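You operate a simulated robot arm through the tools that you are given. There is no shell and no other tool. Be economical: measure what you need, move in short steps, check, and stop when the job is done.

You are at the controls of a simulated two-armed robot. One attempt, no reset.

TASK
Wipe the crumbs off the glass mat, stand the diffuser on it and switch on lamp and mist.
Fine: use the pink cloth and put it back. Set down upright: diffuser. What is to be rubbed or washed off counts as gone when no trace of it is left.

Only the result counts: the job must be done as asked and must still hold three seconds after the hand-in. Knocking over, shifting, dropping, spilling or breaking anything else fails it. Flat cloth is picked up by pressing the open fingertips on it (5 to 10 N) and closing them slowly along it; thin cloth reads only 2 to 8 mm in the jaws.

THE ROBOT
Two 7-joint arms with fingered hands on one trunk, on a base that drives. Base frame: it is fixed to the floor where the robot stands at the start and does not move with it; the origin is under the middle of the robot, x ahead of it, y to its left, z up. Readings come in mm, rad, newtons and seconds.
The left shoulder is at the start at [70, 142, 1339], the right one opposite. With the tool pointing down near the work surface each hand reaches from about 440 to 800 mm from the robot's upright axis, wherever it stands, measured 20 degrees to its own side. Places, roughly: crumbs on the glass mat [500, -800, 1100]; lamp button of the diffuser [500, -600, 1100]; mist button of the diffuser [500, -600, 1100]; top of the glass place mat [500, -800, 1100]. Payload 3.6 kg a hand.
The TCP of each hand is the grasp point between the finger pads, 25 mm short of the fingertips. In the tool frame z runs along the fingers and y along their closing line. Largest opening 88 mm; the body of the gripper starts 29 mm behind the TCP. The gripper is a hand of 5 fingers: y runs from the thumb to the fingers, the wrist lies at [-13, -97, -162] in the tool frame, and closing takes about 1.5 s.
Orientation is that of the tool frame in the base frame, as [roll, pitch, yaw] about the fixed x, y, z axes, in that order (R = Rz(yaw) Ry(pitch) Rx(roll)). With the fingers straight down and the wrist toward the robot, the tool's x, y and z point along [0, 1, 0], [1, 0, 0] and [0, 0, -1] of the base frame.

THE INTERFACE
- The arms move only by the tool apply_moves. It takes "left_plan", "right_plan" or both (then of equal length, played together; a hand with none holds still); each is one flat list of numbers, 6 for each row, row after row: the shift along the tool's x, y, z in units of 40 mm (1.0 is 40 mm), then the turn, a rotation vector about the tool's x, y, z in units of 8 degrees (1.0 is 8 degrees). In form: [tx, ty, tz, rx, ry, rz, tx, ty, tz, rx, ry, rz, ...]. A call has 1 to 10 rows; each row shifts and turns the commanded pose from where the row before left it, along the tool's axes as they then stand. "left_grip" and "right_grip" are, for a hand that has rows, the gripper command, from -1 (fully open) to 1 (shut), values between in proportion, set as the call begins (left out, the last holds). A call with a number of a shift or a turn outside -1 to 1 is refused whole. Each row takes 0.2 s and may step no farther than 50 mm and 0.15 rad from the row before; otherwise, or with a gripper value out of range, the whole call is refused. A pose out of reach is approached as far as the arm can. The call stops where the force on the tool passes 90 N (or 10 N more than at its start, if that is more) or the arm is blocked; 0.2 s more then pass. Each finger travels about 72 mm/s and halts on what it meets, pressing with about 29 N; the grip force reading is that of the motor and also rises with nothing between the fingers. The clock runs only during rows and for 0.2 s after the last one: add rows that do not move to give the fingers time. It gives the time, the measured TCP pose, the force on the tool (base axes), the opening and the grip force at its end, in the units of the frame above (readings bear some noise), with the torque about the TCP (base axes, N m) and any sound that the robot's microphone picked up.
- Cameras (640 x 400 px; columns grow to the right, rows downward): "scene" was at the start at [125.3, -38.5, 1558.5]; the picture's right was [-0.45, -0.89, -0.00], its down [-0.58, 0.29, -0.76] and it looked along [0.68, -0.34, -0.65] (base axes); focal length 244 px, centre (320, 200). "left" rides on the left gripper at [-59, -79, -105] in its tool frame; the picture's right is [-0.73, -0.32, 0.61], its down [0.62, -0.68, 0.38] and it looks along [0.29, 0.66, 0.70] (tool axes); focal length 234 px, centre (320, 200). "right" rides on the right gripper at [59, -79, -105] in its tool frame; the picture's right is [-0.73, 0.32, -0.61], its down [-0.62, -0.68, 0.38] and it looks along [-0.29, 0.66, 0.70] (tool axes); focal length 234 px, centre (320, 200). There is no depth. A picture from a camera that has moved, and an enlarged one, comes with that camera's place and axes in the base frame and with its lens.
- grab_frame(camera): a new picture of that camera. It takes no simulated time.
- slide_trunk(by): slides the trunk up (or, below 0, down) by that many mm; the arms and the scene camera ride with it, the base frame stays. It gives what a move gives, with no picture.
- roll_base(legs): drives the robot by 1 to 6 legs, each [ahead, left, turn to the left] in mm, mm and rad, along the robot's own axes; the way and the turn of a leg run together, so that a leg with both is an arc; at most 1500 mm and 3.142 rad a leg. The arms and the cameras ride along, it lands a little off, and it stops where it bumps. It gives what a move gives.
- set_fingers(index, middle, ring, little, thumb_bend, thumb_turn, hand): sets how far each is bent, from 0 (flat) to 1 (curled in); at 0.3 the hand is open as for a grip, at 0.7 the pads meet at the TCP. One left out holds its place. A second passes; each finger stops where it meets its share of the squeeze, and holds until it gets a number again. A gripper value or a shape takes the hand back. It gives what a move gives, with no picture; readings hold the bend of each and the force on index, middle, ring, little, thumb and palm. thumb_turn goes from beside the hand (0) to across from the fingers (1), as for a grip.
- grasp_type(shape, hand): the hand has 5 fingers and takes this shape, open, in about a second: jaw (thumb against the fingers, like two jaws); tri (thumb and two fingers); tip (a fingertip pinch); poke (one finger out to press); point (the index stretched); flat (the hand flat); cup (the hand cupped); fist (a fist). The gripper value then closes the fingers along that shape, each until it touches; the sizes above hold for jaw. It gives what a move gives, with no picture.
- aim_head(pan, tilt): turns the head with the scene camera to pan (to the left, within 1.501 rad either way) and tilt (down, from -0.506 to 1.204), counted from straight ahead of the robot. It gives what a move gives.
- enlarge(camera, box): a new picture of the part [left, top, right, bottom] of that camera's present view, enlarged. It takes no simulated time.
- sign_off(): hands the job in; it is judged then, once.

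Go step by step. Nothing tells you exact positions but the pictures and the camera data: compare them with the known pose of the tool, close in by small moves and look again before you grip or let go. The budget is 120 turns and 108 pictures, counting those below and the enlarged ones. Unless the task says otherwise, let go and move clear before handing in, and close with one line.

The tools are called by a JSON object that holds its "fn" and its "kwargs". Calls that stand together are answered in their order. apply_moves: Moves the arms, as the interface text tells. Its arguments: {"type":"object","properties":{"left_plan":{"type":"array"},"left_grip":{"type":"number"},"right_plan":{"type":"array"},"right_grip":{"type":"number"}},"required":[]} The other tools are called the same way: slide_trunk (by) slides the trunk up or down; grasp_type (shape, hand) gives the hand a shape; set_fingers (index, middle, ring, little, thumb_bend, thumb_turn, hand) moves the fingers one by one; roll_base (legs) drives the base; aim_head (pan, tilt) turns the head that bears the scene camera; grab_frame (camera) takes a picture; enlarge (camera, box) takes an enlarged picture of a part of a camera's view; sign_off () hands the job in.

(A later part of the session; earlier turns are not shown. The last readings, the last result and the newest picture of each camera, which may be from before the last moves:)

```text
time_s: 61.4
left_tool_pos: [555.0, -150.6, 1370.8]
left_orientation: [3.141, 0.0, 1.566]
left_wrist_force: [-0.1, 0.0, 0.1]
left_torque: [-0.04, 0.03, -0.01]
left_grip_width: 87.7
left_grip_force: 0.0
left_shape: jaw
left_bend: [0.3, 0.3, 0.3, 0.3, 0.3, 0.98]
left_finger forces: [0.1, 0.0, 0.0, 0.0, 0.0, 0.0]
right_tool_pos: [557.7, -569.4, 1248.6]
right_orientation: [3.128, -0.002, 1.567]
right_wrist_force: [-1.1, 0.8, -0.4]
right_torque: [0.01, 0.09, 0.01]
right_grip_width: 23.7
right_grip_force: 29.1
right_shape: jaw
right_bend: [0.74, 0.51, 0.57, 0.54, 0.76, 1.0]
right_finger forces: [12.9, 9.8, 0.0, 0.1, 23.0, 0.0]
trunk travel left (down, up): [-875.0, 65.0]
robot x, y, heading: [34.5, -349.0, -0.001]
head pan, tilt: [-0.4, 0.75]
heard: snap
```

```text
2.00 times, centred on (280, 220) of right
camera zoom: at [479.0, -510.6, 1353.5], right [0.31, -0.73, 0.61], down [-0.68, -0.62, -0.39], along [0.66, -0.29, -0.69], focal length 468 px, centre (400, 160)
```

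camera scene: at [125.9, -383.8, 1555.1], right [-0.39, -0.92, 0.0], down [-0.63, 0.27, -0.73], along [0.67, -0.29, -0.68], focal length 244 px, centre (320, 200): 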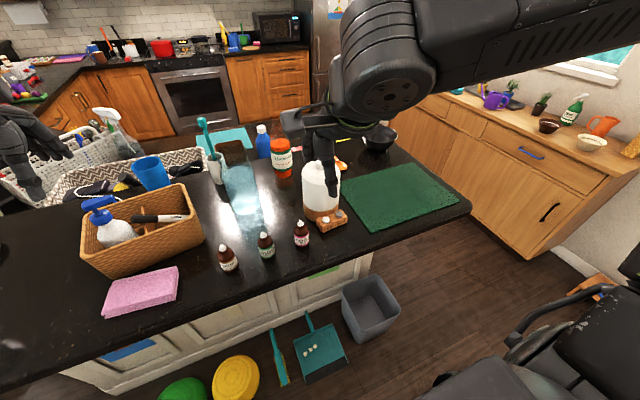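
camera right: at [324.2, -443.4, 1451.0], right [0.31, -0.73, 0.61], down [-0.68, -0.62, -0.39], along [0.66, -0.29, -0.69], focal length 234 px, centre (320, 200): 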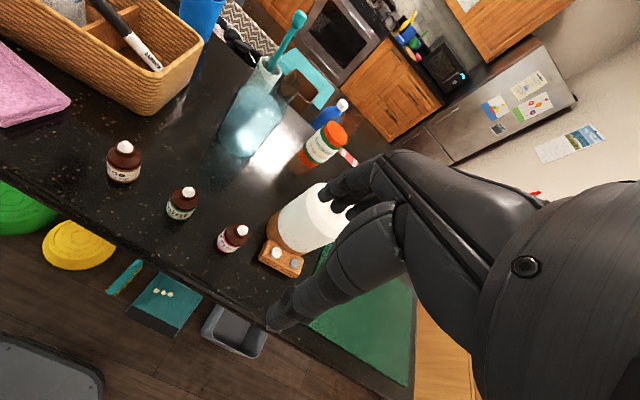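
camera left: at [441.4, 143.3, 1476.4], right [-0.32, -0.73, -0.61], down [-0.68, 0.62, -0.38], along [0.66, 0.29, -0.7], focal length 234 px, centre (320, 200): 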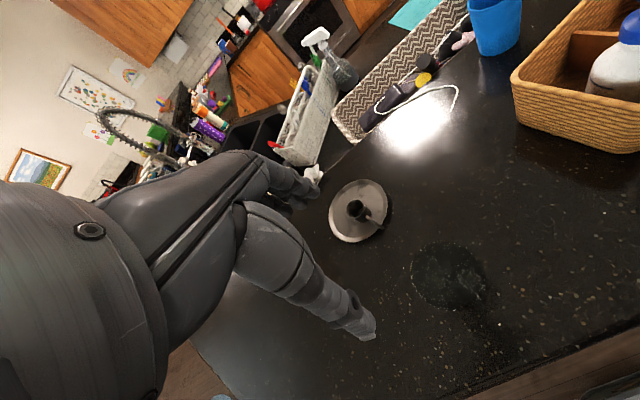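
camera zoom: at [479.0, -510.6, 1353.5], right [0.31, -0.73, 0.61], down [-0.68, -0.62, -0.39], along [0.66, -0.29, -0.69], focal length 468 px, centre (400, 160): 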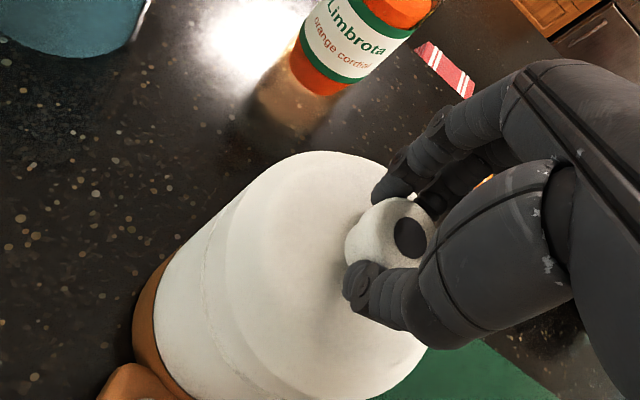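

I heard a snap, and there's a faint line around the white body. Look closely before doing anything.

{"fn": "enlarge", "kwargs": {"camera": "scene", "box": [300, 155, 360, 240]}}

{"fn": "enlarge", "kwargs": {"camera": "right", "box": [220, 190, 380, 320]}}

```text
4.71 times, centred on (330, 198) of scene
camera zoom: at [160.1, -384.1, 1555.2], right [-0.39, -0.92, 0.0], down [-0.63, 0.27, -0.73], along [0.67, -0.29, -0.68], focal length 1147 px, centre (273, 212)
```

zoom: 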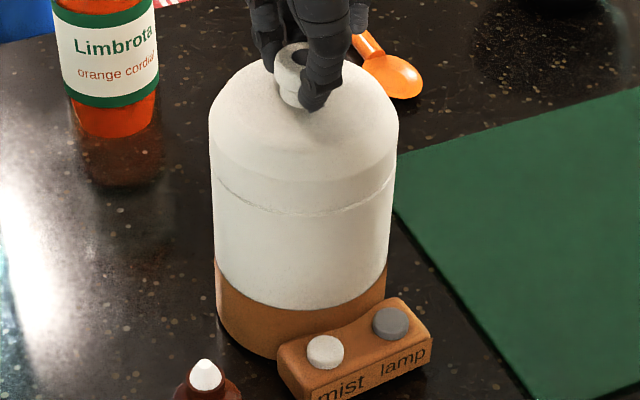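

```text
3.08 times, centred on (300, 255) of right
camera zoom: at [479.0, -510.6, 1353.5], right [0.31, -0.73, 0.61], down [-0.68, -0.62, -0.39], along [0.66, -0.29, -0.69], focal length 720 px, centre (382, 31)
```

zoom: 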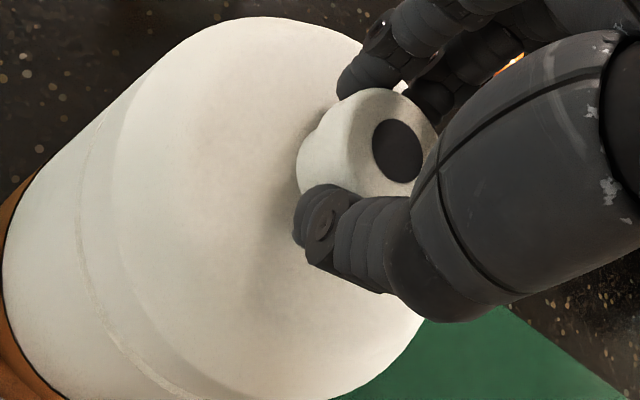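

The dome is a lid that has popped loose from its seam, so the knob is no carrying handle. I'll push it straight down to seat it again.

{"fn": "apply_moves", "kwargs": {"right_plan": [0, 0, 0.05, 0, 0, 0, 0, 0, 0.05, 0, 0, 0, 0, 0, 0, 0, 0, 0]}}

{"fn": "enlarge", "kwargs": {"camera": "scene", "box": [300, 155, 360, 240]}}

```text
time_s: 62.2
left_tool_pos: [554.0, -149.1, 1370.6]
left_orientation: [3.141, 0.0, 1.565]
left_wrist_force: [-0.1, -1.0, 0.1]
left_torque: [-0.02, -0.02, -0.01]
left_grip_width: 87.7
left_grip_force: 0.1
left_shape: jaw
left_bend: [0.3, 0.3, 0.3, 0.3, 0.3, 0.98]
left_finger forces: [0.0, 0.0, 0.0, 0.1, 0.0, 0.0]
right_tool_pos: [557.2, -568.6, 1246.4]
right_orientation: [3.127, -0.002, 1.567]
right_wrist_force: [2.9, 0.5, 11.9]
right_torque: [-0.01, -0.21, 0.02]
right_grip_width: 24.9
right_grip_force: 29.0
right_shape: jaw
right_bend: [0.74, 0.5, 0.57, 0.54, 0.77, 1.0]
right_finger forces: [13.2, 10.0, 0.0, 0.0, 22.0, 0.1]
trunk travel left (down, up): [-875.0, 65.0]
robot x, y, heading: [33.4, -350.4, -0.001]
head pan, tilt: [-0.4, 0.75]
```

```text
4.71 times, centred on (330, 198) of scene
camera zoom: at [159.0, -383.3, 1555.4], right [-0.39, -0.92, 0.0], down [-0.63, 0.27, -0.73], along [0.67, -0.29, -0.68], focal length 1147 px, centre (273, 212)
```

zoom: 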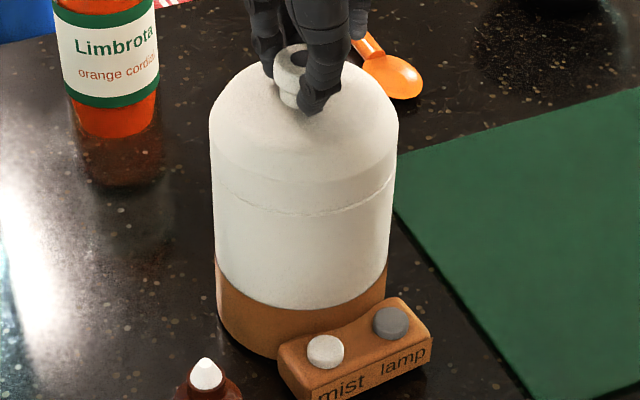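

{"fn": "apply_moves", "kwargs": {"right_plan": [0, 0, 0.05, 0, 0, 0, 0, 0, 0.05, 0, 0, 0, 0, 0, 0.05, 0, 0, 0, 0, 0, 0, 0, 0, 0]}}

{"fn": "enlarge", "kwargs": {"camera": "scene", "box": [300, 155, 360, 240]}}

```text
time_s: 63.2
left_tool_pos: [550.5, -149.2, 1372.7]
left_orientation: [3.137, 0.0, 1.566]
left_wrist_force: [-0.1, -0.4, -0.8]
left_torque: [-0.01, 0.02, 0.0]
left_grip_width: 87.7
left_grip_force: 0.1
left_shape: jaw
left_bend: [0.3, 0.3, 0.3, 0.3, 0.3, 0.98]
left_finger forces: [0.0, 0.0, 0.0, 0.0, 0.1, 0.0]
right_tool_pos: [556.3, -567.6, 1242.6]
right_orientation: [3.124, -0.003, 1.567]
right_wrist_force: [3.9, -1.5, 32.9]
right_torque: [-0.04, -0.56, -0.07]
right_grip_width: 26.9
right_grip_force: 29.1
right_shape: jaw
right_bend: [0.74, 0.49, 0.57, 0.54, 0.8, 1.0]
right_finger forces: [22.0, 14.4, 0.4, 0.0, 21.3, 0.1]
trunk travel left (down, up): [-875.0, 65.0]
robot x, y, heading: [35.2, -354.8, -0.007]
head pan, tilt: [-0.4, 0.75]
```

```text
4.71 times, centred on (330, 198) of scene
camera zoom: at [155.8, -382.4, 1555.8], right [-0.39, -0.92, 0.0], down [-0.62, 0.27, -0.73], along [0.67, -0.29, -0.68], focal length 1147 px, centre (273, 212)
```

zoom: 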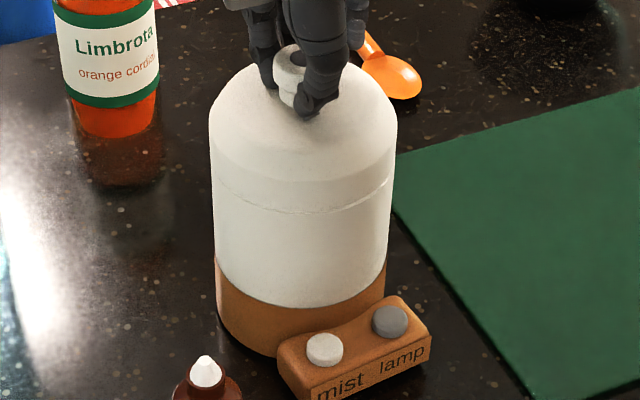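

{"fn": "apply_moves", "kwargs": {"right_plan": [0, 0, 0.05, 0, 0, 0, 0, 0, 0.05, 0, 0, 0, 0, 0, 0.05, 0, 0, 0, 0, 0, 0, 0, 0, 0]}}

{"fn": "apply_moves", "kwargs": {"right_plan": [0, 0, -0.15, 0, 0, 0, 0, 0, -0.15, 0, 0, 0, 0, 0, 0, 0, 0, 0, 0, 0, 0, 0, 0, 0, 0, 0, 0, 0, 0, 0, 0, 0, 0, 0, 0, 0, 0, 0, 0, 0, 0, 0], "right_grip": -1}}

{"fn": "enlarge", "kwargs": {"camera": "scene", "box": [300, 155, 360, 240]}}

{"fn": "enlarge", "kwargs": {"camera": "right", "box": [220, 190, 380, 320]}}

```text
time_s: 64.2
left_tool_pos: [547.2, -148.9, 1373.8]
left_orientation: [3.133, 0.001, 1.566]
left_wrist_force: [-0.3, 0.1, -0.4]
left_torque: [0.01, -0.01, -0.01]
left_grip_width: 87.5
left_grip_force: 0.0
left_shape: jaw
left_bend: [0.3, 0.3, 0.3, 0.3, 0.3, 0.98]
left_finger forces: [0.0, 0.0, 0.0, 0.0, 0.0, 0.0]
right_tool_pos: [554.5, -566.5, 1239.7]
right_orientation: [3.115, -0.001, 1.568]
right_wrist_force: [10.0, -6.7, 66.4]
right_torque: [-0.1, -1.51, -0.08]
right_grip_width: 29.3
right_grip_force: 28.9
right_shape: jaw
right_bend: [0.76, 0.46, 0.59, 0.54, 0.81, 1.0]
right_finger forces: [44.3, 21.9, 1.8, 0.0, 20.7, 0.1]
trunk travel left (down, up): [-875.0, 65.0]
robot x, y, heading: [34.9, -354.2, -0.004]
head pan, tilt: [-0.4, 0.75]
```

```text
time_s: 65.8
left_tool_pos: [552.7, -150.0, 1371.1]
left_orientation: [3.14, 0.0, 1.566]
left_wrist_force: [-0.1, -0.5, -0.1]
left_torque: [0.0, 0.02, 0.01]
left_grip_width: 87.6
left_grip_force: 0.1
left_shape: jaw
left_bend: [0.3, 0.3, 0.3, 0.3, 0.3, 0.98]
left_finger forces: [0.0, 0.0, 0.1, 0.0, 0.0, 0.0]
right_tool_pos: [557.5, -568.1, 1245.4]
right_orientation: [3.129, -0.002, 1.568]
right_wrist_force: [1.3, 0.4, -0.3]
right_torque: [0.0, 0.01, 0.0]
right_grip_width: 87.4
right_grip_force: 0.0
right_shape: jaw
right_bend: [0.3, 0.3, 0.3, 0.3, 0.3, 0.98]
right_finger forces: [0.0, 0.0, 0.0, 0.0, 0.0, 0.0]
trunk travel left (down, up): [-875.0, 65.0]
robot x, y, heading: [32.8, -350.5, -0.001]
head pan, tilt: [-0.4, 0.75]
heard: snap
```

```text
4.71 times, centred on (330, 198) of scene
camera zoom: at [159.3, -383.6, 1555.3], right [-0.39, -0.92, 0.0], down [-0.63, 0.27, -0.73], along [0.67, -0.29, -0.68], focal length 1147 px, centre (273, 212)
```

zoom: 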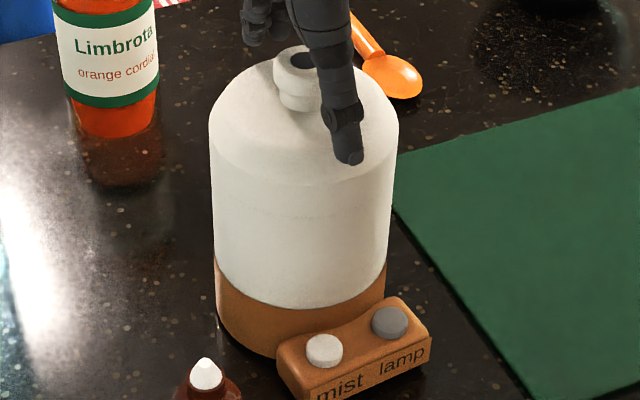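

```text
3.08 times, centred on (300, 255) of right
camera zoom: at [478.3, -510.2, 1349.7], right [0.31, -0.73, 0.61], down [-0.68, -0.62, -0.39], along [0.66, -0.29, -0.69], focal length 720 px, centre (382, 31)
```

zoom: 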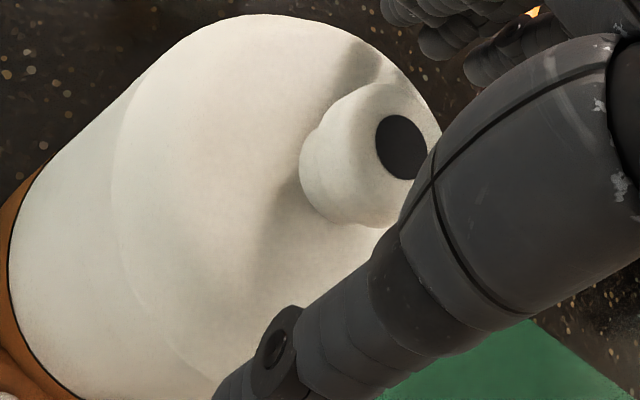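

The seam closed with a second snap on release, so the lid is reseated and the diffuser is intact. It must be carried by the body below the lid, so I'll back away and measure it properly.

{"fn": "apply_moves", "kwargs": {"right_plan": [0, 0, -1, 0, 0, 0, 0, 0, -1, 0, 0, 0, 0, -1, -0.5, 0, 0, 0, 0, -1, 0, 0, 0, 0, 0, -1, 0, 0, 0, 0, -1, 0, 0, 0, 0, 0, -1, 0, 0, 0, 0, 0, -1, 0, 0, 0, 0, 0, 0, 0, 0, 0, 0, 0]}}

{"fn": "enlarge", "kwargs": {"camera": "scene", "box": [270, 140, 370, 260]}}

{"fn": "grab_frame", "kwargs": {"camera": "right"}}

{"fn": "grab_frame", "kwargs": {"camera": "left"}}

```text
time_s: 67.8
left_tool_pos: [555.3, -150.5, 1370.4]
left_orientation: [-3.14, 0.0, 1.565]
left_wrist_force: [-0.2, 0.4, 0.0]
left_torque: [-0.07, -0.02, 0.0]
left_grip_width: 87.8
left_grip_force: 0.1
left_shape: jaw
left_bend: [0.3, 0.3, 0.3, 0.3, 0.3, 0.98]
left_finger forces: [0.1, 0.1, 0.0, 0.0, 0.1, 0.0]
right_tool_pos: [438.1, -687.4, 1342.7]
right_orientation: [3.132, -0.001, 1.571]
right_wrist_force: [-0.2, 0.5, 0.4]
right_torque: [-0.02, 0.0, 0.03]
right_grip_width: 87.7
right_grip_force: 0.2
right_shape: jaw
right_bend: [0.3, 0.3, 0.3, 0.3, 0.3, 0.98]
right_finger forces: [0.0, 0.1, 0.0, 0.1, 0.0, 0.0]
trunk travel left (down, up): [-875.0, 65.0]
robot x, y, heading: [34.2, -348.4, -0.004]
head pan, tilt: [-0.4, 0.75]
```

```text
3.33 times, centred on (320, 200) of scene
camera zoom: at [160.6, -383.2, 1555.1], right [-0.39, -0.92, 0.0], down [-0.63, 0.27, -0.73], along [0.67, -0.29, -0.68], focal length 813 px, centre (320, 200)
```

zoom: 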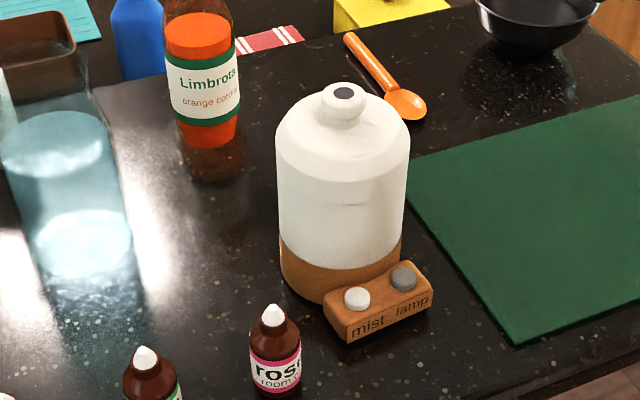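

```text
49 pictures are left
camera right: at [358.0, -629.7, 1447.1], right [0.31, -0.73, 0.61], down [-0.68, -0.62, -0.39], along [0.66, -0.29, -0.69], focal length 234 px, centre (320, 200)
```

right: 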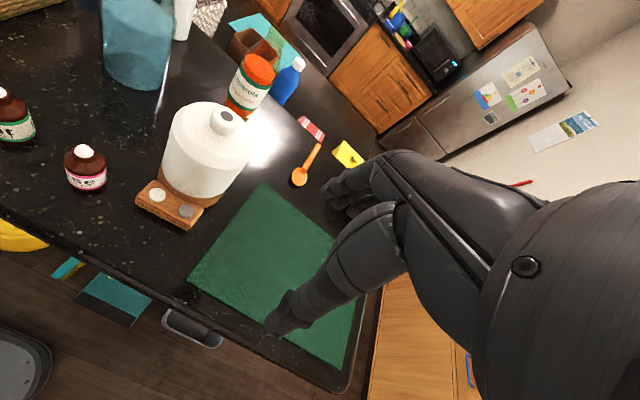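

```text
48 pictures are left
camera left: at [475.8, -208.4, 1476.5], right [-0.33, -0.72, -0.61], down [-0.68, 0.63, -0.38], along [0.66, 0.29, -0.7], focal length 234 px, centre (320, 200)
```

left: 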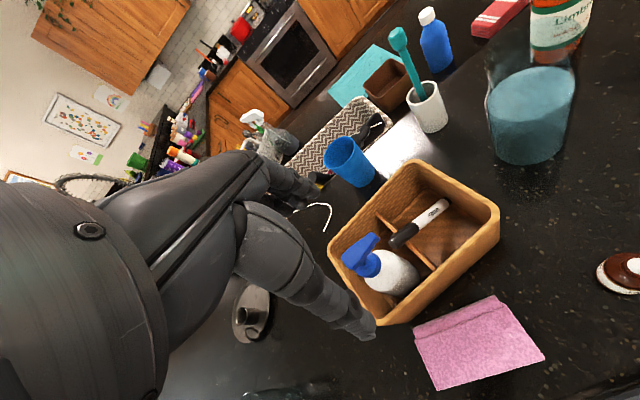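

{"fn": "enlarge", "kwargs": {"camera": "scene", "box": [302, 165, 352, 245]}}

{"fn": "enlarge", "kwargs": {"camera": "right", "box": [120, 90, 270, 240]}}

```text
5.00 times, centred on (327, 205) of scene
camera zoom: at [160.6, -383.2, 1555.1], right [-0.39, -0.92, 0.0], down [-0.63, 0.27, -0.73], along [0.67, -0.29, -0.68], focal length 1219 px, centre (285, 175)
```

zoom: 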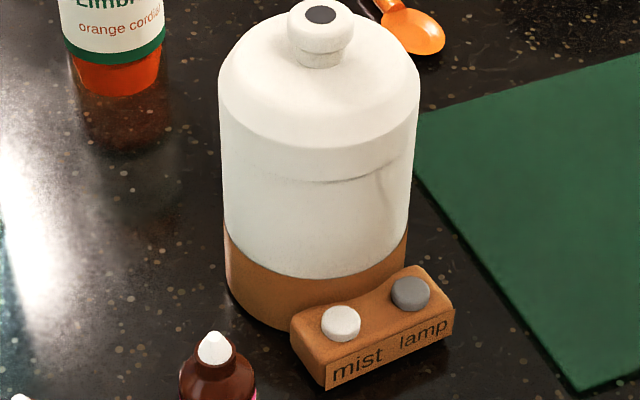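

```text
2.67 times, centred on (195, 165) of right
camera zoom: at [358.0, -629.7, 1447.1], right [0.31, -0.73, 0.61], down [-0.68, -0.62, -0.39], along [0.66, -0.29, -0.69], focal length 624 px, centre (653, 293)
```

zoom: 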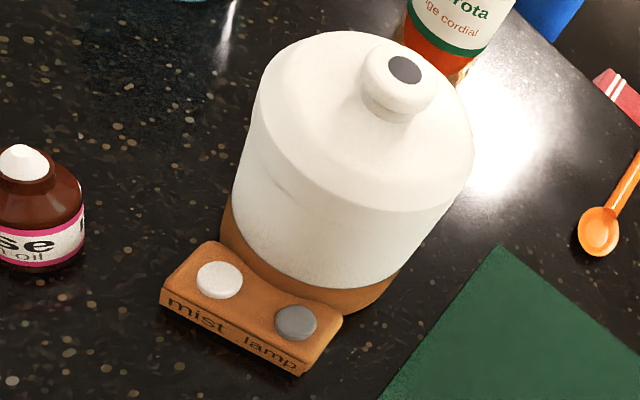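

The lid (seam near z≈1173) must not carry the load; the body is a ~95 mm cylinder around [559, −573]. I plan a side grip on the lower body, with the right hand coming from the mat side with fingers pointing +y. First I'll move the base and check how wide the hand opens.

{"fn": "roll_base", "kwargs": {"legs": [[0, -200, 0]]}}

{"fn": "set_fingers", "kwargs": {"hand": "right", "index": 0.1, "middle": 0.1, "ring": 0.1, "little": 0.1, "thumb_bend": 0.1, "thumb_turn": 1}}

{"fn": "apply_moves", "kwargs": {"right_plan": [0.5, 0.5, 0, 0, 0.93, 0, 0.5, 0.5, 0, 0, 0.93, 0, 0, 0.3, 0, 0, 0.93, 0, 0, 0.3, 0, 0, 0.93, 0, 0, 0.3, 0, 0, 0.93, 0, 0, 0, 0, 0, 0.93, 0, 0, 0, 0, 0, 0, 0]}}

```text
time_s: 69.4
left_tool_pos: [556.1, -346.2, 1370.3]
left_orientation: [-3.141, 0.004, 1.562]
left_wrist_force: [-1.0, 1.0, -0.3]
left_torque: [-0.04, -0.01, -0.03]
left_grip_width: 87.9
left_grip_force: 0.0
left_shape: jaw
left_bend: [0.3, 0.3, 0.3, 0.3, 0.3, 0.98]
left_finger forces: [0.0, 0.0, 0.0, 0.1, 0.1, 0.1]
right_tool_pos: [436.0, -885.3, 1342.7]
right_orientation: [3.129, 0.002, 1.566]
right_wrist_force: [-0.2, -0.3, 0.4]
right_torque: [-0.02, 0.01, 0.02]
right_grip_width: 87.7
right_grip_force: 0.1
right_shape: jaw
right_bend: [0.3, 0.3, 0.3, 0.3, 0.3, 0.98]
right_finger forces: [0.0, 0.1, 0.0, 0.0, 0.0, 0.0]
trunk travel left (down, up): [-875.0, 65.0]
robot x, y, heading: [32.7, -549.6, -0.006]
head pan, tilt: [-0.4, 0.75]
```

```text
time_s: 70.4
left_tool_pos: [553.3, -350.7, 1371.2]
left_orientation: [3.14, 0.0, 1.564]
left_wrist_force: [0.4, -1.0, 0.3]
left_torque: [0.03, 0.0, 0.0]
left_grip_width: 87.7
left_grip_force: 0.1
left_shape: jaw
left_bend: [0.3, 0.3, 0.3, 0.3, 0.3, 0.98]
left_finger forces: [0.1, 0.1, 0.0, 0.0, 0.0, 0.1]
right_tool_pos: [436.0, -890.0, 1341.5]
right_orientation: [3.129, -0.006, 1.566]
right_wrist_force: [0.0, -0.6, -0.3]
right_torque: [0.03, -0.02, 0.0]
right_grip_width: 120.0
right_grip_force: 0.0
right_shape: fingers
right_bend: [0.1, 0.1, 0.1, 0.1, 0.1, 0.96]
right_finger forces: [0.1, 0.0, 0.0, 0.0, 0.0, 0.1]
trunk travel left (down, up): [-875.0, 65.0]
robot x, y, heading: [31.5, -551.3, -0.004]
head pan, tilt: [-0.4, 0.75]
```

```text
time_s: 72.0
left_tool_pos: [552.8, -349.9, 1371.1]
left_orientation: [3.14, 0.0, 1.565]
left_wrist_force: [-0.7, 0.5, -0.2]
left_torque: [-0.03, 0.0, 0.04]
left_grip_width: 87.7
left_grip_force: 0.1
left_shape: jaw
left_bend: [0.3, 0.3, 0.3, 0.3, 0.3, 0.98]
left_finger forces: [0.0, 0.0, 0.0, 0.1, 0.0, 0.0]
right_tool_pos: [511.9, -850.4, 1346.6]
right_orientation: [3.126, -0.786, 1.575]
right_wrist_force: [0.3, 0.5, 0.8]
right_torque: [-0.01, 0.01, -0.01]
right_grip_width: 120.0
right_grip_force: 0.2
right_shape: fingers
right_bend: [0.1, 0.1, 0.1, 0.1, 0.1, 0.96]
right_finger forces: [0.0, 0.1, 0.0, 0.1, 0.0, 0.0]
trunk travel left (down, up): [-875.0, 65.0]
robot x, y, heading: [34.6, -552.4, -0.007]
head pan, tilt: [-0.4, 0.75]
```

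Opens to 120 mm and the rotation works. Finish turning the hand to point along +y.

{"fn": "apply_moves", "kwargs": {"right_plan": [0, 0.3, 0, 0, 0.945, 0, 0, 0.3, 0, 0, 0.945, 0, 0, 0.3, 0, 0, 0.945, 0, 0, 0.3, 0, 0, 0.945, 0, 0, 0, 0, 0, 0.945, 0, 0, 0, 0, 0, 0.945, 0, 0, 0, 0, 0, 0, 0]}}

{"fn": "aim_head", "kwargs": {"pan": -0.3, "tilt": 0.7}}

{"fn": "grab_frame", "kwargs": {"camera": "scene"}}

{"fn": "grab_frame", "kwargs": {"camera": "right"}}

```text
time_s: 73.6
left_tool_pos: [555.8, -351.6, 1371.0]
left_orientation: [-3.141, 0.0, 1.564]
left_wrist_force: [0.1, 0.2, 0.5]
left_torque: [-0.01, 0.03, -0.02]
left_grip_width: 87.8
left_grip_force: 0.0
left_shape: jaw
left_bend: [0.3, 0.3, 0.3, 0.3, 0.3, 0.98]
left_finger forces: [0.0, 0.0, 0.1, 0.0, 0.1, 0.0]
right_tool_pos: [509.6, -829.3, 1407.8]
right_orientation: [-2.692, -1.54, 1.097]
right_wrist_force: [0.5, -0.1, 0.1]
right_torque: [-0.03, 0.0, 0.01]
right_grip_width: 120.3
right_grip_force: 0.1
right_shape: fingers
right_bend: [0.1, 0.1, 0.1, 0.1, 0.1, 0.96]
right_finger forces: [0.0, 0.0, 0.0, 0.1, 0.0, 0.0]
right hand out of reach, approached as far as the arm can: row 5, 6
trunk travel left (down, up): [-875.0, 65.0]
robot x, y, heading: [34.9, -550.8, -0.006]
head pan, tilt: [-0.4, 0.75]
```

```text
time_s: 74.2
left_tool_pos: [555.0, -349.4, 1371.2]
left_orientation: [3.141, -0.001, 1.563]
left_wrist_force: [0.2, 0.0, 0.0]
left_torque: [0.0, 0.01, 0.01]
left_grip_width: 87.5
left_grip_force: 0.2
left_shape: jaw
left_bend: [0.3, 0.3, 0.3, 0.3, 0.3, 0.98]
left_finger forces: [0.0, 0.0, 0.0, 0.0, 0.0, 0.0]
right_tool_pos: [509.0, -830.6, 1408.0]
right_orientation: [-2.699, -1.539, 1.104]
right_wrist_force: [0.4, -0.4, 1.0]
right_torque: [-0.02, -0.04, 0.0]
right_grip_width: 120.1
right_grip_force: 0.1
right_shape: fingers
right_bend: [0.1, 0.1, 0.1, 0.1, 0.1, 0.96]
right_finger forces: [0.0, 0.0, 0.1, 0.0, 0.0, 0.1]
trunk travel left (down, up): [-875.0, 65.0]
robot x, y, heading: [33.4, -552.4, -0.007]
head pan, tilt: [-0.3, 0.7]
```

```text
45 pictures are left
camera scene: at [165.0, -576.3, 1559.3], right [-0.3, -0.95, 0.0], down [-0.61, 0.19, -0.76], along [0.73, -0.23, -0.64], focal length 244 px, centre (320, 200)
```

scene: 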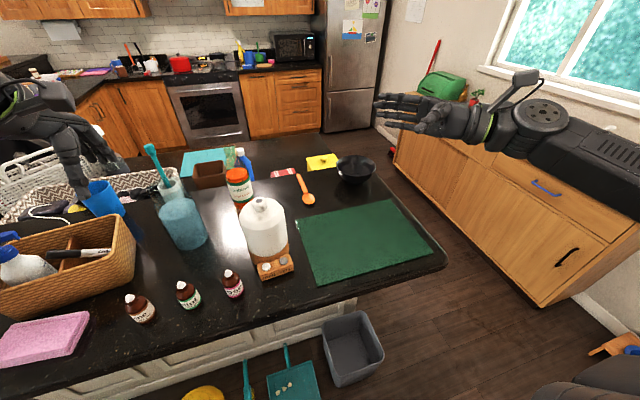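

```text
44 pictures are left
camera right: at [428.7, -931.6, 1470.1], right [0.3, -0.64, -0.71], down [-0.68, 0.38, -0.63], along [0.67, 0.67, -0.32], focal length 234 px, centre (320, 200)
```

right: 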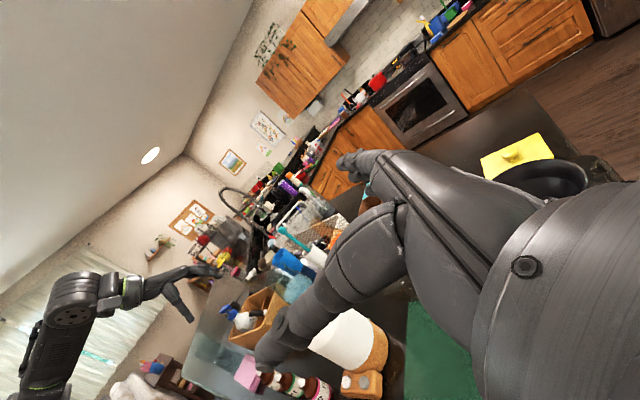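

Orientation nearly reached. Bring the hand in toward y≈−720, x≈559, z≈1290 where the arm has room.

{"fn": "apply_moves", "kwargs": {"right_plan": [0, 0, 0.9, 0, 0, 0, -0.3, 0.3, 0.8, 0, 0, 0, -0.6, 0.3, 0.6, 0, 0, 0, -0.6, 0.3, 0.4, 0, 0, 0, -0.6, 0.3, 0, 0, 0, 0, -0.6, 0, 0, 0, 0, 0, 0, 0, 0, 0, 0, 0]}}

{"fn": "grab_frame", "kwargs": {"camera": "scene"}}

```text
time_s: 75.8
left_tool_pos: [553.7, -350.0, 1370.5]
left_orientation: [-3.141, 0.0, 1.563]
left_wrist_force: [0.7, 0.8, -0.3]
left_torque: [0.0, -0.01, 0.0]
left_grip_width: 87.5
left_grip_force: 0.0
left_shape: jaw
left_bend: [0.3, 0.3, 0.3, 0.3, 0.3, 0.98]
left_finger forces: [0.0, 0.1, 0.1, 0.1, 0.0, 0.0]
right_tool_pos: [499.2, -703.2, 1390.6]
right_orientation: [2.755, -1.561, 1.947]
right_wrist_force: [0.0, -0.2, -0.2]
right_torque: [0.0, 0.0, -0.03]
right_grip_width: 120.3
right_grip_force: 0.1
right_shape: fingers
right_bend: [0.1, 0.1, 0.1, 0.1, 0.1, 0.96]
right_finger forces: [0.0, 0.0, 0.1, 0.0, 0.0, 0.1]
right hand out of reach, approached as far as the arm can: row 1, 2, 3, 4, 5, 6
trunk travel left (down, up): [-875.0, 65.0]
robot x, y, heading: [36.4, -551.4, -0.004]
head pan, tilt: [-0.3, 0.7]
```

```text
43 pictures are left
camera scene: at [164.0, -576.1, 1559.4], right [-0.3, -0.95, 0.0], down [-0.61, 0.19, -0.76], along [0.73, -0.23, -0.64], focal length 244 px, centre (320, 200)
```

scene: 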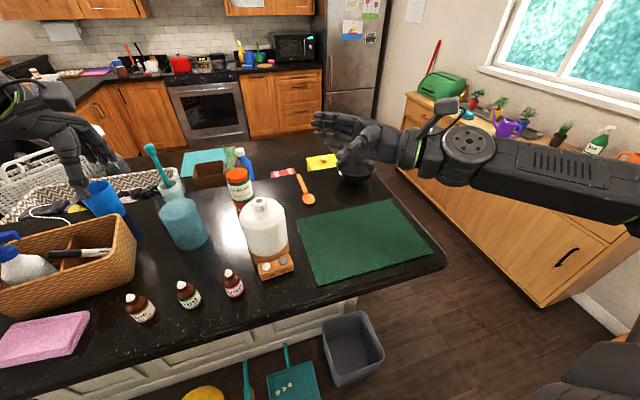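

The arm can't hold that pure sideways direction lower down. I'll yaw the hand to a diagonal approach (pointing forward-left) and see whether it comes within reach.

{"fn": "apply_moves", "kwargs": {"right_plan": [0, 0, 0, -0.95, 0, 0, 0, 0, 0, -0.95, 0, 0, 0, 0, 0, -0.95, 0, 0, 0, 0, 0, -0.95, 0, 0, 0, 0, 0, -0.95, 0, 0, 0, 0, 0, -0.95, 0, 0, 0, 0, 0, 0, 0, 0]}}

```text
time_s: 77.5
left_tool_pos: [554.1, -352.5, 1371.8]
left_orientation: [3.141, -0.003, 1.564]
left_wrist_force: [1.3, -0.8, -0.2]
left_torque: [0.01, 0.01, -0.01]
left_grip_width: 87.5
left_grip_force: 0.1
left_shape: jaw
left_bend: [0.3, 0.3, 0.3, 0.3, 0.3, 0.98]
left_finger forces: [0.0, 0.0, 0.0, 0.1, 0.0, 0.0]
right_tool_pos: [521.6, -763.3, 1368.9]
right_orientation: [0.578, -1.552, -2.938]
right_wrist_force: [-0.1, -0.1, 0.5]
right_torque: [0.0, -0.02, -0.03]
right_grip_width: 120.3
right_grip_force: 0.0
right_shape: fingers
right_bend: [0.1, 0.1, 0.1, 0.1, 0.1, 0.96]
right_finger forces: [0.0, 0.1, 0.0, 0.1, 0.0, 0.1]
right hand out of reach, approached as far as the arm can: row 4, 5, 6
trunk travel left (down, up): [-875.0, 65.0]
robot x, y, heading: [34.1, -552.2, -0.005]
head pan, tilt: [-0.3, 0.7]
```

{"fn": "apply_moves", "kwargs": {"right_plan": [0.8, 0, -0.8, 0, 0, 0, 0.5, 0, -0.8, 0, 0, 0, 0, 0, 0, 0, 0, 0]}}

{"fn": "grab_frame", "kwargs": {"camera": "scene"}}

```text
time_s: 78.2
left_tool_pos: [555.9, -349.5, 1370.1]
left_orientation: [3.141, 0.002, 1.562]
left_wrist_force: [0.2, 0.7, 0.0]
left_torque: [0.02, 0.0, 0.03]
left_grip_width: 87.8
left_grip_force: 0.0
left_shape: jaw
left_bend: [0.3, 0.3, 0.3, 0.3, 0.3, 0.98]
left_finger forces: [0.1, 0.0, 0.0, 0.1, 0.0, 0.0]
right_tool_pos: [497.1, -812.5, 1425.6]
right_orientation: [0.521, -1.561, -2.89]
right_wrist_force: [-0.3, 0.2, 0.2]
right_torque: [0.0, -0.02, -0.06]
right_grip_width: 120.5
right_grip_force: 0.0
right_shape: fingers
right_bend: [0.1, 0.1, 0.1, 0.1, 0.1, 0.96]
right_finger forces: [0.1, 0.0, 0.0, 0.1, 0.0, 0.0]
right hand out of reach, approached as far as the arm can: row 1, 2
trunk travel left (down, up): [-875.0, 65.0]
robot x, y, heading: [35.2, -547.2, -0.008]
head pan, tilt: [-0.3, 0.7]
```

```text
42 pictures are left
camera scene: at [165.9, -574.7, 1559.2], right [-0.3, -0.95, 0.0], down [-0.62, 0.19, -0.76], along [0.73, -0.23, -0.64], focal length 244 px, centre (320, 200)
```

scene: 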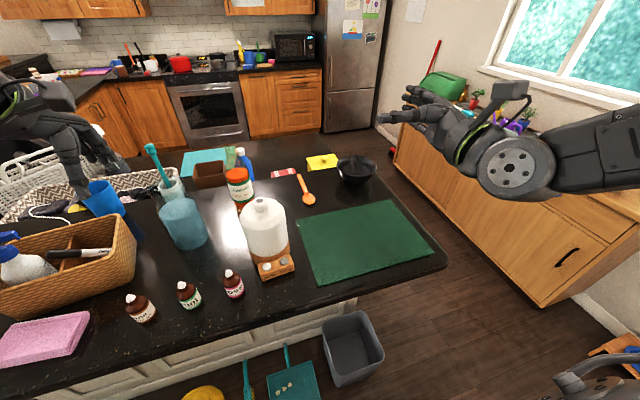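

{"fn": "apply_moves", "kwargs": {"right_plan": [0, 0.6, 0.6, 0, 0, 0, 0, 0.6, 0.6, 0, 0, 0, 0, 0.6, 0.6, 0, 0, 0, 0, 0.6, 0.6, 0, 0, 0, 0, 0, 0, 0, 0, 0]}}

```text
time_s: 79.5
left_tool_pos: [554.1, -350.9, 1371.6]
left_orientation: [-3.141, 0.001, 1.564]
left_wrist_force: [-0.6, -0.3, 0.5]
left_torque: [-0.04, 0.0, 0.02]
left_grip_width: 87.8
left_grip_force: 0.1
left_shape: jaw
left_bend: [0.3, 0.3, 0.3, 0.3, 0.3, 0.98]
left_finger forces: [0.1, 0.1, 0.1, 0.0, 0.1, 0.0]
right_tool_pos: [631.2, -814.1, 1427.2]
right_orientation: [0.353, -1.558, -2.724]
right_wrist_force: [-0.5, -0.2, -0.4]
right_torque: [-0.01, 0.01, -0.03]
right_grip_width: 120.4
right_grip_force: 0.0
right_shape: fingers
right_bend: [0.1, 0.1, 0.1, 0.1, 0.1, 0.96]
right_finger forces: [0.0, 0.0, 0.0, 0.0, 0.0, 0.1]
trunk travel left (down, up): [-875.0, 65.0]
robot x, y, heading: [32.7, -547.7, -0.007]
head pan, tilt: [-0.3, 0.7]
```

It's in reach when farther out — the problem was the inner limit. Test lowering here over the mat.

{"fn": "apply_moves", "kwargs": {"right_plan": [-0.9, 0, 0, 0, 0, 0, -0.9, 0, 0, 0, 0, 0, -0.9, 0, 0, 0, 0, 0, -0.9, 0, 0, 0, 0, 0, -0.9, 0, 0, 0, 0, 0, -0.9, 0, 0, 0, 0, 0, 0, 0, 0, 0, 0, 0]}}

{"fn": "grab_frame", "kwargs": {"camera": "scene"}}

```text
time_s: 81.0
left_tool_pos: [554.4, -351.1, 1370.1]
left_orientation: [3.139, 0.001, 1.564]
left_wrist_force: [0.1, 0.0, 0.6]
left_torque: [-0.01, 0.02, 0.0]
left_grip_width: 87.9
left_grip_force: 0.1
left_shape: jaw
left_bend: [0.3, 0.3, 0.3, 0.3, 0.3, 0.98]
left_finger forces: [0.0, 0.0, 0.0, 0.0, 0.0, 0.1]
right_tool_pos: [633.3, -813.9, 1212.7]
right_orientation: [0.542, -1.557, -2.914]
right_wrist_force: [0.2, 0.1, -0.2]
right_torque: [0.02, 0.0, 0.01]
right_grip_width: 120.3
right_grip_force: 0.0
right_shape: fingers
right_bend: [0.1, 0.1, 0.1, 0.1, 0.1, 0.96]
right_finger forces: [0.0, 0.0, 0.1, 0.0, 0.0, 0.0]
trunk travel left (down, up): [-875.0, 65.0]
robot x, y, heading: [35.2, -548.1, -0.004]
head pan, tilt: [-0.3, 0.7]
```

```text
41 pictures are left
camera scene: at [163.8, -575.9, 1559.4], right [-0.3, -0.95, 0.0], down [-0.61, 0.19, -0.77], along [0.73, -0.23, -0.64], focal length 244 px, centre (320, 200)
```

scene: 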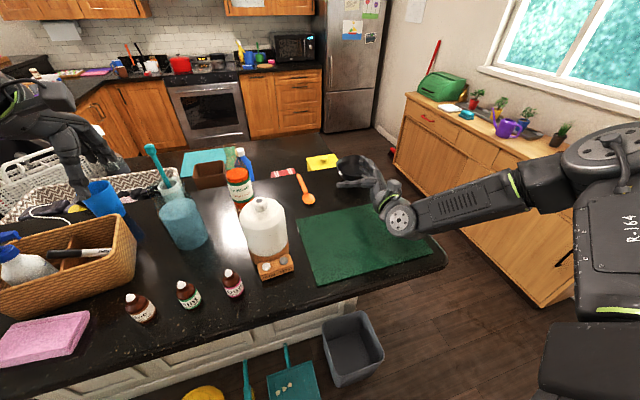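

Works at z 1212. Now raise and retract the hand, then shift the base so this same arm posture meets the diffuser.

{"fn": "apply_moves", "kwargs": {"right_plan": [0.9, 0, -0.3, 0, 0, 0, 0.9, 0, -0.4, 0, 0, 0, 0.9, 0, -0.6, 0, 0, 0, 0, 0, -0.9, 0, 0, 0, 0, 0, -0.4, 0, 0, 0, 0, 0, 0, 0, 0, 0]}}

{"fn": "roll_base", "kwargs": {"legs": [[-90, 0, 0], [0, 222, 0]]}}

{"fn": "aim_head", "kwargs": {"pan": -0.5, "tilt": 0.65}}

{"fn": "grab_frame", "kwargs": {"camera": "scene"}}

{"fn": "grab_frame", "kwargs": {"camera": "right"}}

```text
time_s: 82.5
left_tool_pos: [555.7, -348.3, 1369.2]
left_orientation: [-3.141, 0.001, 1.565]
left_wrist_force: [-0.1, -0.7, -0.5]
left_torque: [-0.01, 0.04, 0.03]
left_grip_width: 87.4
left_grip_force: 0.0
left_shape: jaw
left_bend: [0.3, 0.3, 0.3, 0.3, 0.3, 0.98]
left_finger forces: [0.0, 0.0, 0.0, 0.0, 0.0, 0.1]
right_tool_pos: [558.8, -884.1, 1318.8]
right_orientation: [0.609, -1.558, -2.98]
right_wrist_force: [0.2, 0.1, -0.1]
right_torque: [0.01, -0.02, -0.01]
right_grip_width: 120.4
right_grip_force: 0.1
right_shape: fingers
right_bend: [0.1, 0.1, 0.1, 0.1, 0.1, 0.96]
right_finger forces: [0.0, 0.1, 0.1, 0.0, 0.1, 0.0]
trunk travel left (down, up): [-875.0, 65.0]
robot x, y, heading: [30.6, -548.0, -0.006]
head pan, tilt: [-0.3, 0.7]
```

```text
time_s: 84.9
left_tool_pos: [466.2, -127.8, 1371.1]
left_orientation: [3.141, -0.004, 1.565]
left_wrist_force: [0.5, -0.3, 0.2]
left_torque: [0.02, -0.03, -0.01]
left_grip_width: 87.9
left_grip_force: 0.0
left_shape: jaw
left_bend: [0.3, 0.3, 0.3, 0.3, 0.3, 0.98]
left_finger forces: [0.0, 0.0, 0.0, 0.0, 0.1, 0.0]
right_tool_pos: [470.5, -663.1, 1318.0]
right_orientation: [0.214, -1.557, -2.583]
right_wrist_force: [-0.5, 0.7, 0.3]
right_torque: [-0.01, -0.05, 0.0]
right_grip_width: 120.3
right_grip_force: 0.0
right_shape: fingers
right_bend: [0.1, 0.1, 0.1, 0.1, 0.1, 0.96]
right_finger forces: [0.2, 0.1, 0.0, 0.0, 0.0, 0.0]
trunk travel left (down, up): [-875.0, 65.0]
robot x, y, heading: [-54.8, -327.0, -0.004]
head pan, tilt: [-0.3, 0.7]
```

```text
time_s: 85.6
left_tool_pos: [465.3, -124.7, 1370.2]
left_orientation: [3.141, -0.001, 1.565]
left_wrist_force: [-0.2, -0.9, 0.1]
left_torque: [0.03, 0.0, 0.01]
left_grip_width: 87.8
left_grip_force: 0.1
left_shape: jaw
left_bend: [0.3, 0.3, 0.3, 0.3, 0.3, 0.98]
left_finger forces: [0.0, 0.0, 0.1, 0.0, 0.1, 0.1]
right_tool_pos: [469.9, -661.4, 1318.7]
right_orientation: [0.603, -1.558, -2.972]
right_wrist_force: [-0.4, -0.7, -0.3]
right_torque: [0.01, -0.02, -0.02]
right_grip_width: 120.5
right_grip_force: 0.0
right_shape: fingers
right_bend: [0.1, 0.1, 0.1, 0.1, 0.1, 0.96]
right_finger forces: [0.1, 0.1, 0.0, 0.1, 0.0, 0.1]
trunk travel left (down, up): [-875.0, 65.0]
robot x, y, heading: [-53.7, -329.2, -0.004]
head pan, tilt: [-0.499, 0.649]
```

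```text
40 pictures are left
camera scene: at [70.9, -367.1, 1563.8], right [-0.48, -0.88, 0.0], down [-0.53, 0.29, -0.8], along [0.7, -0.38, -0.6], focal length 244 px, centre (320, 200)
```

scene: 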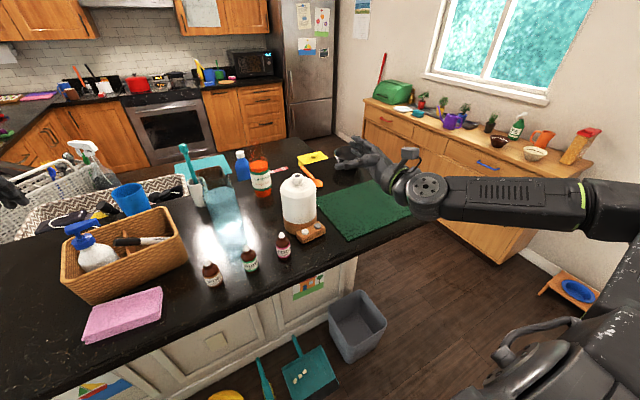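

```text
39 pictures are left
camera right: at [339.3, -677.4, 1376.5], right [-0.2, -0.65, -0.73], down [-0.19, 0.76, -0.62], along [0.96, 0.01, -0.28], focal length 234 px, centre (320, 200)
```

right: 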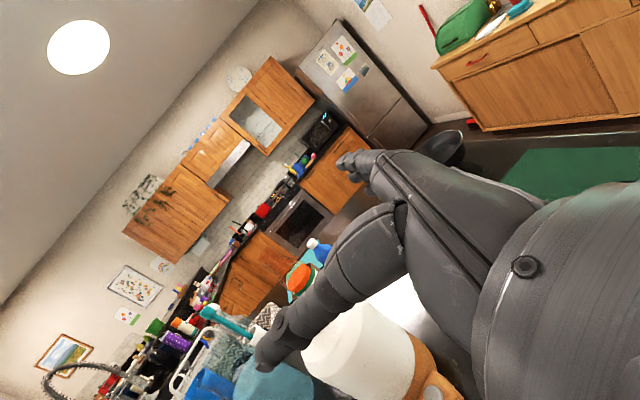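

{"fn": "apply_moves", "kwargs": {"right_plan": [-0.745, 0, 0, 0, 0, 0, -0.745, 0, 0, 0, 0, 0, -0.745, 0, 0, 0, 0, 0, -0.745, 0, 0, 0, 0, 0, -0.745, 0, 0, 0, 0, 0, 0, 0, 0, 0, 0, 0]}}

{"fn": "enlarge", "kwargs": {"camera": "scene", "box": [240, 120, 460, 270]}}

{"fn": "grab_frame", "kwargs": {"camera": "right"}}

```text
time_s: 87.0
left_tool_pos: [465.6, -124.2, 1370.9]
left_orientation: [3.14, -0.001, 1.566]
left_wrist_force: [0.1, -0.1, -0.3]
left_torque: [-0.01, -0.01, 0.01]
left_grip_width: 87.6
left_grip_force: 0.1
left_shape: jaw
left_bend: [0.3, 0.3, 0.3, 0.3, 0.3, 0.98]
left_finger forces: [0.1, 0.1, 0.0, 0.1, 0.0, 0.0]
right_tool_pos: [469.8, -662.0, 1168.2]
right_orientation: [0.636, -1.558, -3.007]
right_wrist_force: [-0.7, -0.4, 0.0]
right_torque: [-0.01, 0.0, 0.02]
right_grip_width: 120.2
right_grip_force: 0.1
right_shape: fingers
right_bend: [0.1, 0.1, 0.1, 0.1, 0.1, 0.96]
right_finger forces: [0.0, 0.0, 0.1, 0.0, 0.0, 0.0]
trunk travel left (down, up): [-875.0, 65.0]
robot x, y, heading: [-53.6, -326.5, -0.008]
head pan, tilt: [-0.499, 0.649]
```

```text
2.67 times, centred on (350, 195) of scene
camera zoom: at [71.0, -366.8, 1563.8], right [-0.48, -0.88, 0.0], down [-0.53, 0.29, -0.8], along [0.7, -0.38, -0.6], focal length 650 px, centre (240, 213)
```

zoom: 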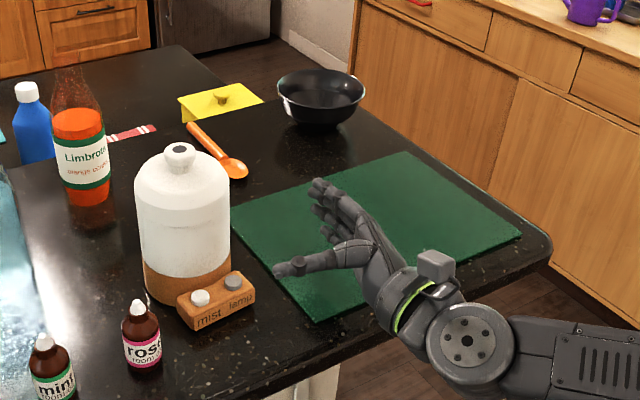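

```text
37 pictures are left
camera right: at [340.1, -677.6, 1226.6], right [-0.2, -0.65, -0.73], down [-0.19, 0.76, -0.62], along [0.96, 0.01, -0.28], focal length 234 px, centre (320, 200)
```

right: 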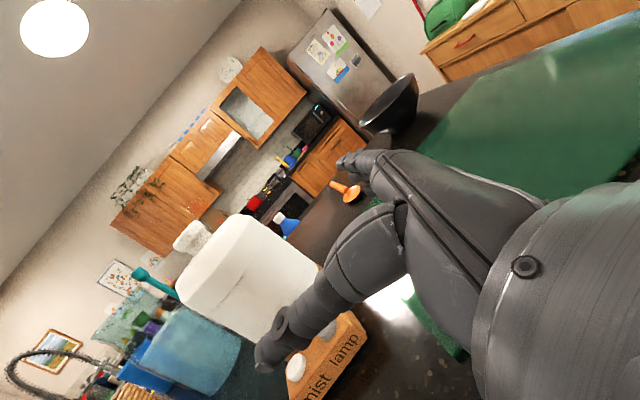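

The hand is in a good pose: index on top, thumb left, aimed at the body axis. Lower to z≈1136 (fingers below the seam, thumb above the button box) and advance part way.

{"fn": "apply_moves", "kwargs": {"right_plan": [-0.8, 0, 0, 0, 0, 0, 0, 0, 0, 0, 0, 0, 0, 0, 0.5, 0, 0, 0, 0, 0, 0.5, 0, 0, 0, 0, 0, 0.5, 0, 0, 0, 0, 0, 0, 0, 0, 0]}}

{"fn": "enlarge", "kwargs": {"camera": "scene", "box": [260, 150, 400, 250]}}

{"fn": "grab_frame", "kwargs": {"camera": "right"}}

```text
time_s: 88.4
left_tool_pos: [466.7, -124.5, 1370.7]
left_orientation: [3.139, -0.001, 1.565]
left_wrist_force: [-0.1, 0.7, -0.6]
left_torque: [0.01, 0.01, -0.02]
left_grip_width: 87.8
left_grip_force: 0.1
left_shape: jaw
left_bend: [0.3, 0.3, 0.3, 0.3, 0.3, 0.98]
left_finger forces: [0.0, 0.0, 0.0, 0.0, 0.0, 0.1]
right_tool_pos: [514.7, -618.0, 1138.1]
right_orientation: [0.643, -1.558, -3.013]
right_wrist_force: [-1.3, -0.4, -0.1]
right_torque: [0.02, -0.03, -0.03]
right_grip_width: 120.5
right_grip_force: 0.0
right_shape: fingers
right_bend: [0.1, 0.1, 0.1, 0.1, 0.1, 0.96]
right_finger forces: [0.0, 0.1, 0.0, 0.0, 0.0, 0.0]
trunk travel left (down, up): [-875.0, 65.0]
robot x, y, heading: [-58.0, -326.0, -0.006]
head pan, tilt: [-0.499, 0.649]
```

```text
4.00 times, centred on (330, 200) of scene
camera zoom: at [70.9, -367.4, 1563.8], right [-0.48, -0.88, 0.0], down [-0.53, 0.29, -0.8], along [0.7, -0.38, -0.6], focal length 975 px, centre (280, 200)
```

zoom: 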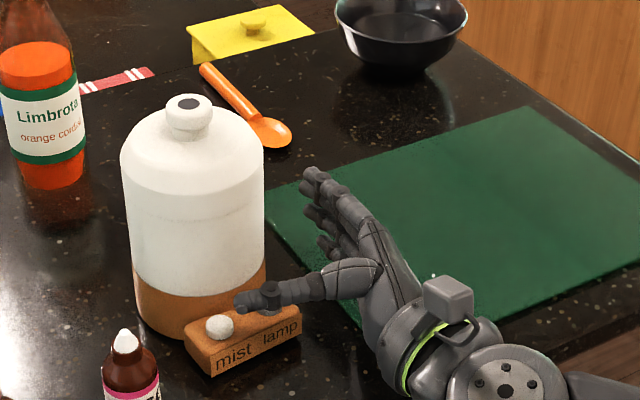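

```text
35 pictures are left
camera right: at [384.2, -635.6, 1196.0], right [-0.2, -0.65, -0.73], down [-0.19, 0.76, -0.62], along [0.96, 0.01, -0.28], focal length 234 px, centre (320, 200)
```

right: 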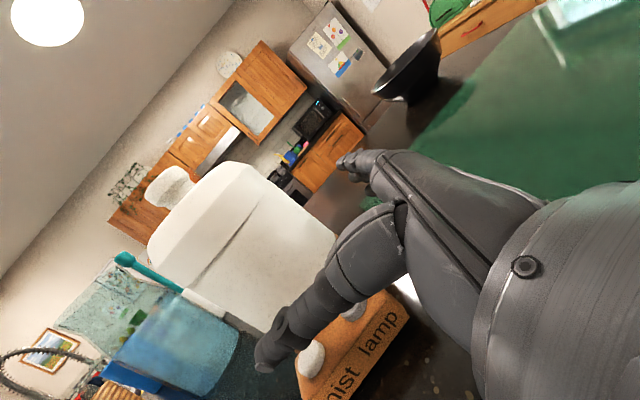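

The thumb passes just above the button box; I'll open the hand fully flat for more clearance before sliding around the body.

{"fn": "set_fingers", "kwargs": {"hand": "right", "index": 0.03, "middle": 0.03, "ring": 0.03, "little": 0.03, "thumb_bend": 0.0}}

{"fn": "apply_moves", "kwargs": {"right_plan": [0.05, 0, 0.4, 0, 0, 0, 0, 0, 0.4, 0, 0, 0, 0, 0, 0, 0, 0, 0]}}

{"fn": "enlarge", "kwargs": {"camera": "scene", "box": [260, 150, 400, 250]}}

{"fn": "grab_frame", "kwargs": {"camera": "right"}}

```text
time_s: 89.4
left_tool_pos: [466.0, -124.2, 1369.7]
left_orientation: [-3.141, 0.0, 1.566]
left_wrist_force: [0.8, 0.6, -0.8]
left_torque: [0.02, 0.01, 0.01]
left_grip_width: 87.9
left_grip_force: 0.0
left_shape: jaw
left_bend: [0.3, 0.3, 0.3, 0.3, 0.3, 0.98]
left_finger forces: [0.0, 0.0, 0.0, 0.1, 0.0, 0.0]
right_tool_pos: [515.1, -617.9, 1139.0]
right_orientation: [0.48, -1.558, -2.85]
right_wrist_force: [-0.8, 0.0, -0.4]
right_torque: [0.0, 0.02, 0.02]
right_grip_width: 129.6
right_grip_force: 0.1
right_shape: fingers
right_bend: [0.03, 0.03, 0.03, 0.03, 0.0, 0.95]
right_finger forces: [0.1, 0.0, 0.0, 0.0, 0.1, 0.0]
trunk travel left (down, up): [-875.0, 65.0]
robot x, y, heading: [-56.5, -325.6, -0.003]
head pan, tilt: [-0.499, 0.649]
```

```text
time_s: 90.2
left_tool_pos: [465.1, -124.7, 1370.7]
left_orientation: [3.141, 0.001, 1.565]
left_wrist_force: [-0.3, 0.9, 0.6]
left_torque: [-0.02, -0.03, -0.01]
left_grip_width: 88.0
left_grip_force: 0.0
left_shape: jaw
left_bend: [0.3, 0.3, 0.3, 0.3, 0.3, 0.98]
left_finger forces: [0.0, 0.0, 0.0, 0.0, 0.0, 0.0]
right_tool_pos: [538.5, -597.3, 1140.9]
right_orientation: [0.55, -1.56, -2.919]
right_wrist_force: [0.8, 0.2, -0.4]
right_torque: [0.02, 0.03, -0.04]
right_grip_width: 129.7
right_grip_force: 0.1
right_shape: fingers
right_bend: [0.03, 0.03, 0.03, 0.03, 0.0, 0.95]
right_finger forces: [0.1, 0.1, 0.0, 0.1, 0.1, 0.1]
trunk travel left (down, up): [-875.0, 65.0]
robot x, y, heading: [-52.8, -324.4, -0.006]
head pan, tilt: [-0.499, 0.649]
```

```text
4.00 times, centred on (330, 200) of scene
camera zoom: at [70.6, -367.6, 1563.8], right [-0.48, -0.88, 0.0], down [-0.53, 0.29, -0.8], along [0.7, -0.38, -0.6], focal length 975 px, centre (280, 200)
```

zoom: 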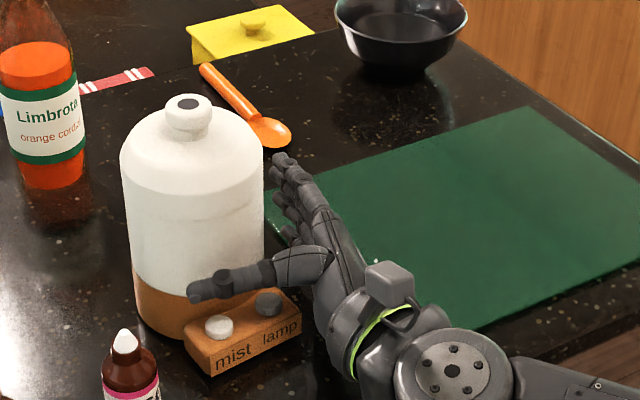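

```text
33 pictures are left
camera right: at [407.3, -613.1, 1198.4], right [-0.2, -0.65, -0.73], down [-0.19, 0.76, -0.62], along [0.96, 0.01, -0.28], focal length 234 px, centre (320, 200)
```

right: 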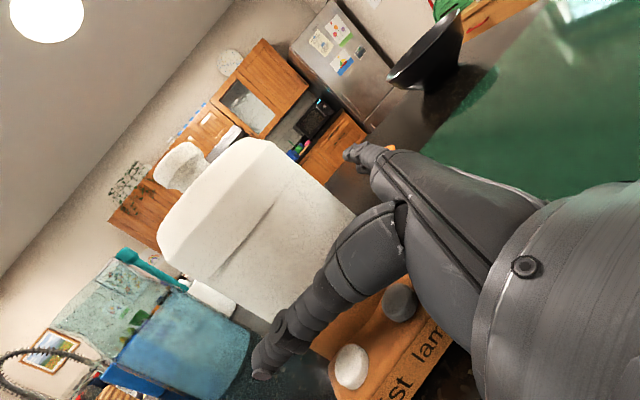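

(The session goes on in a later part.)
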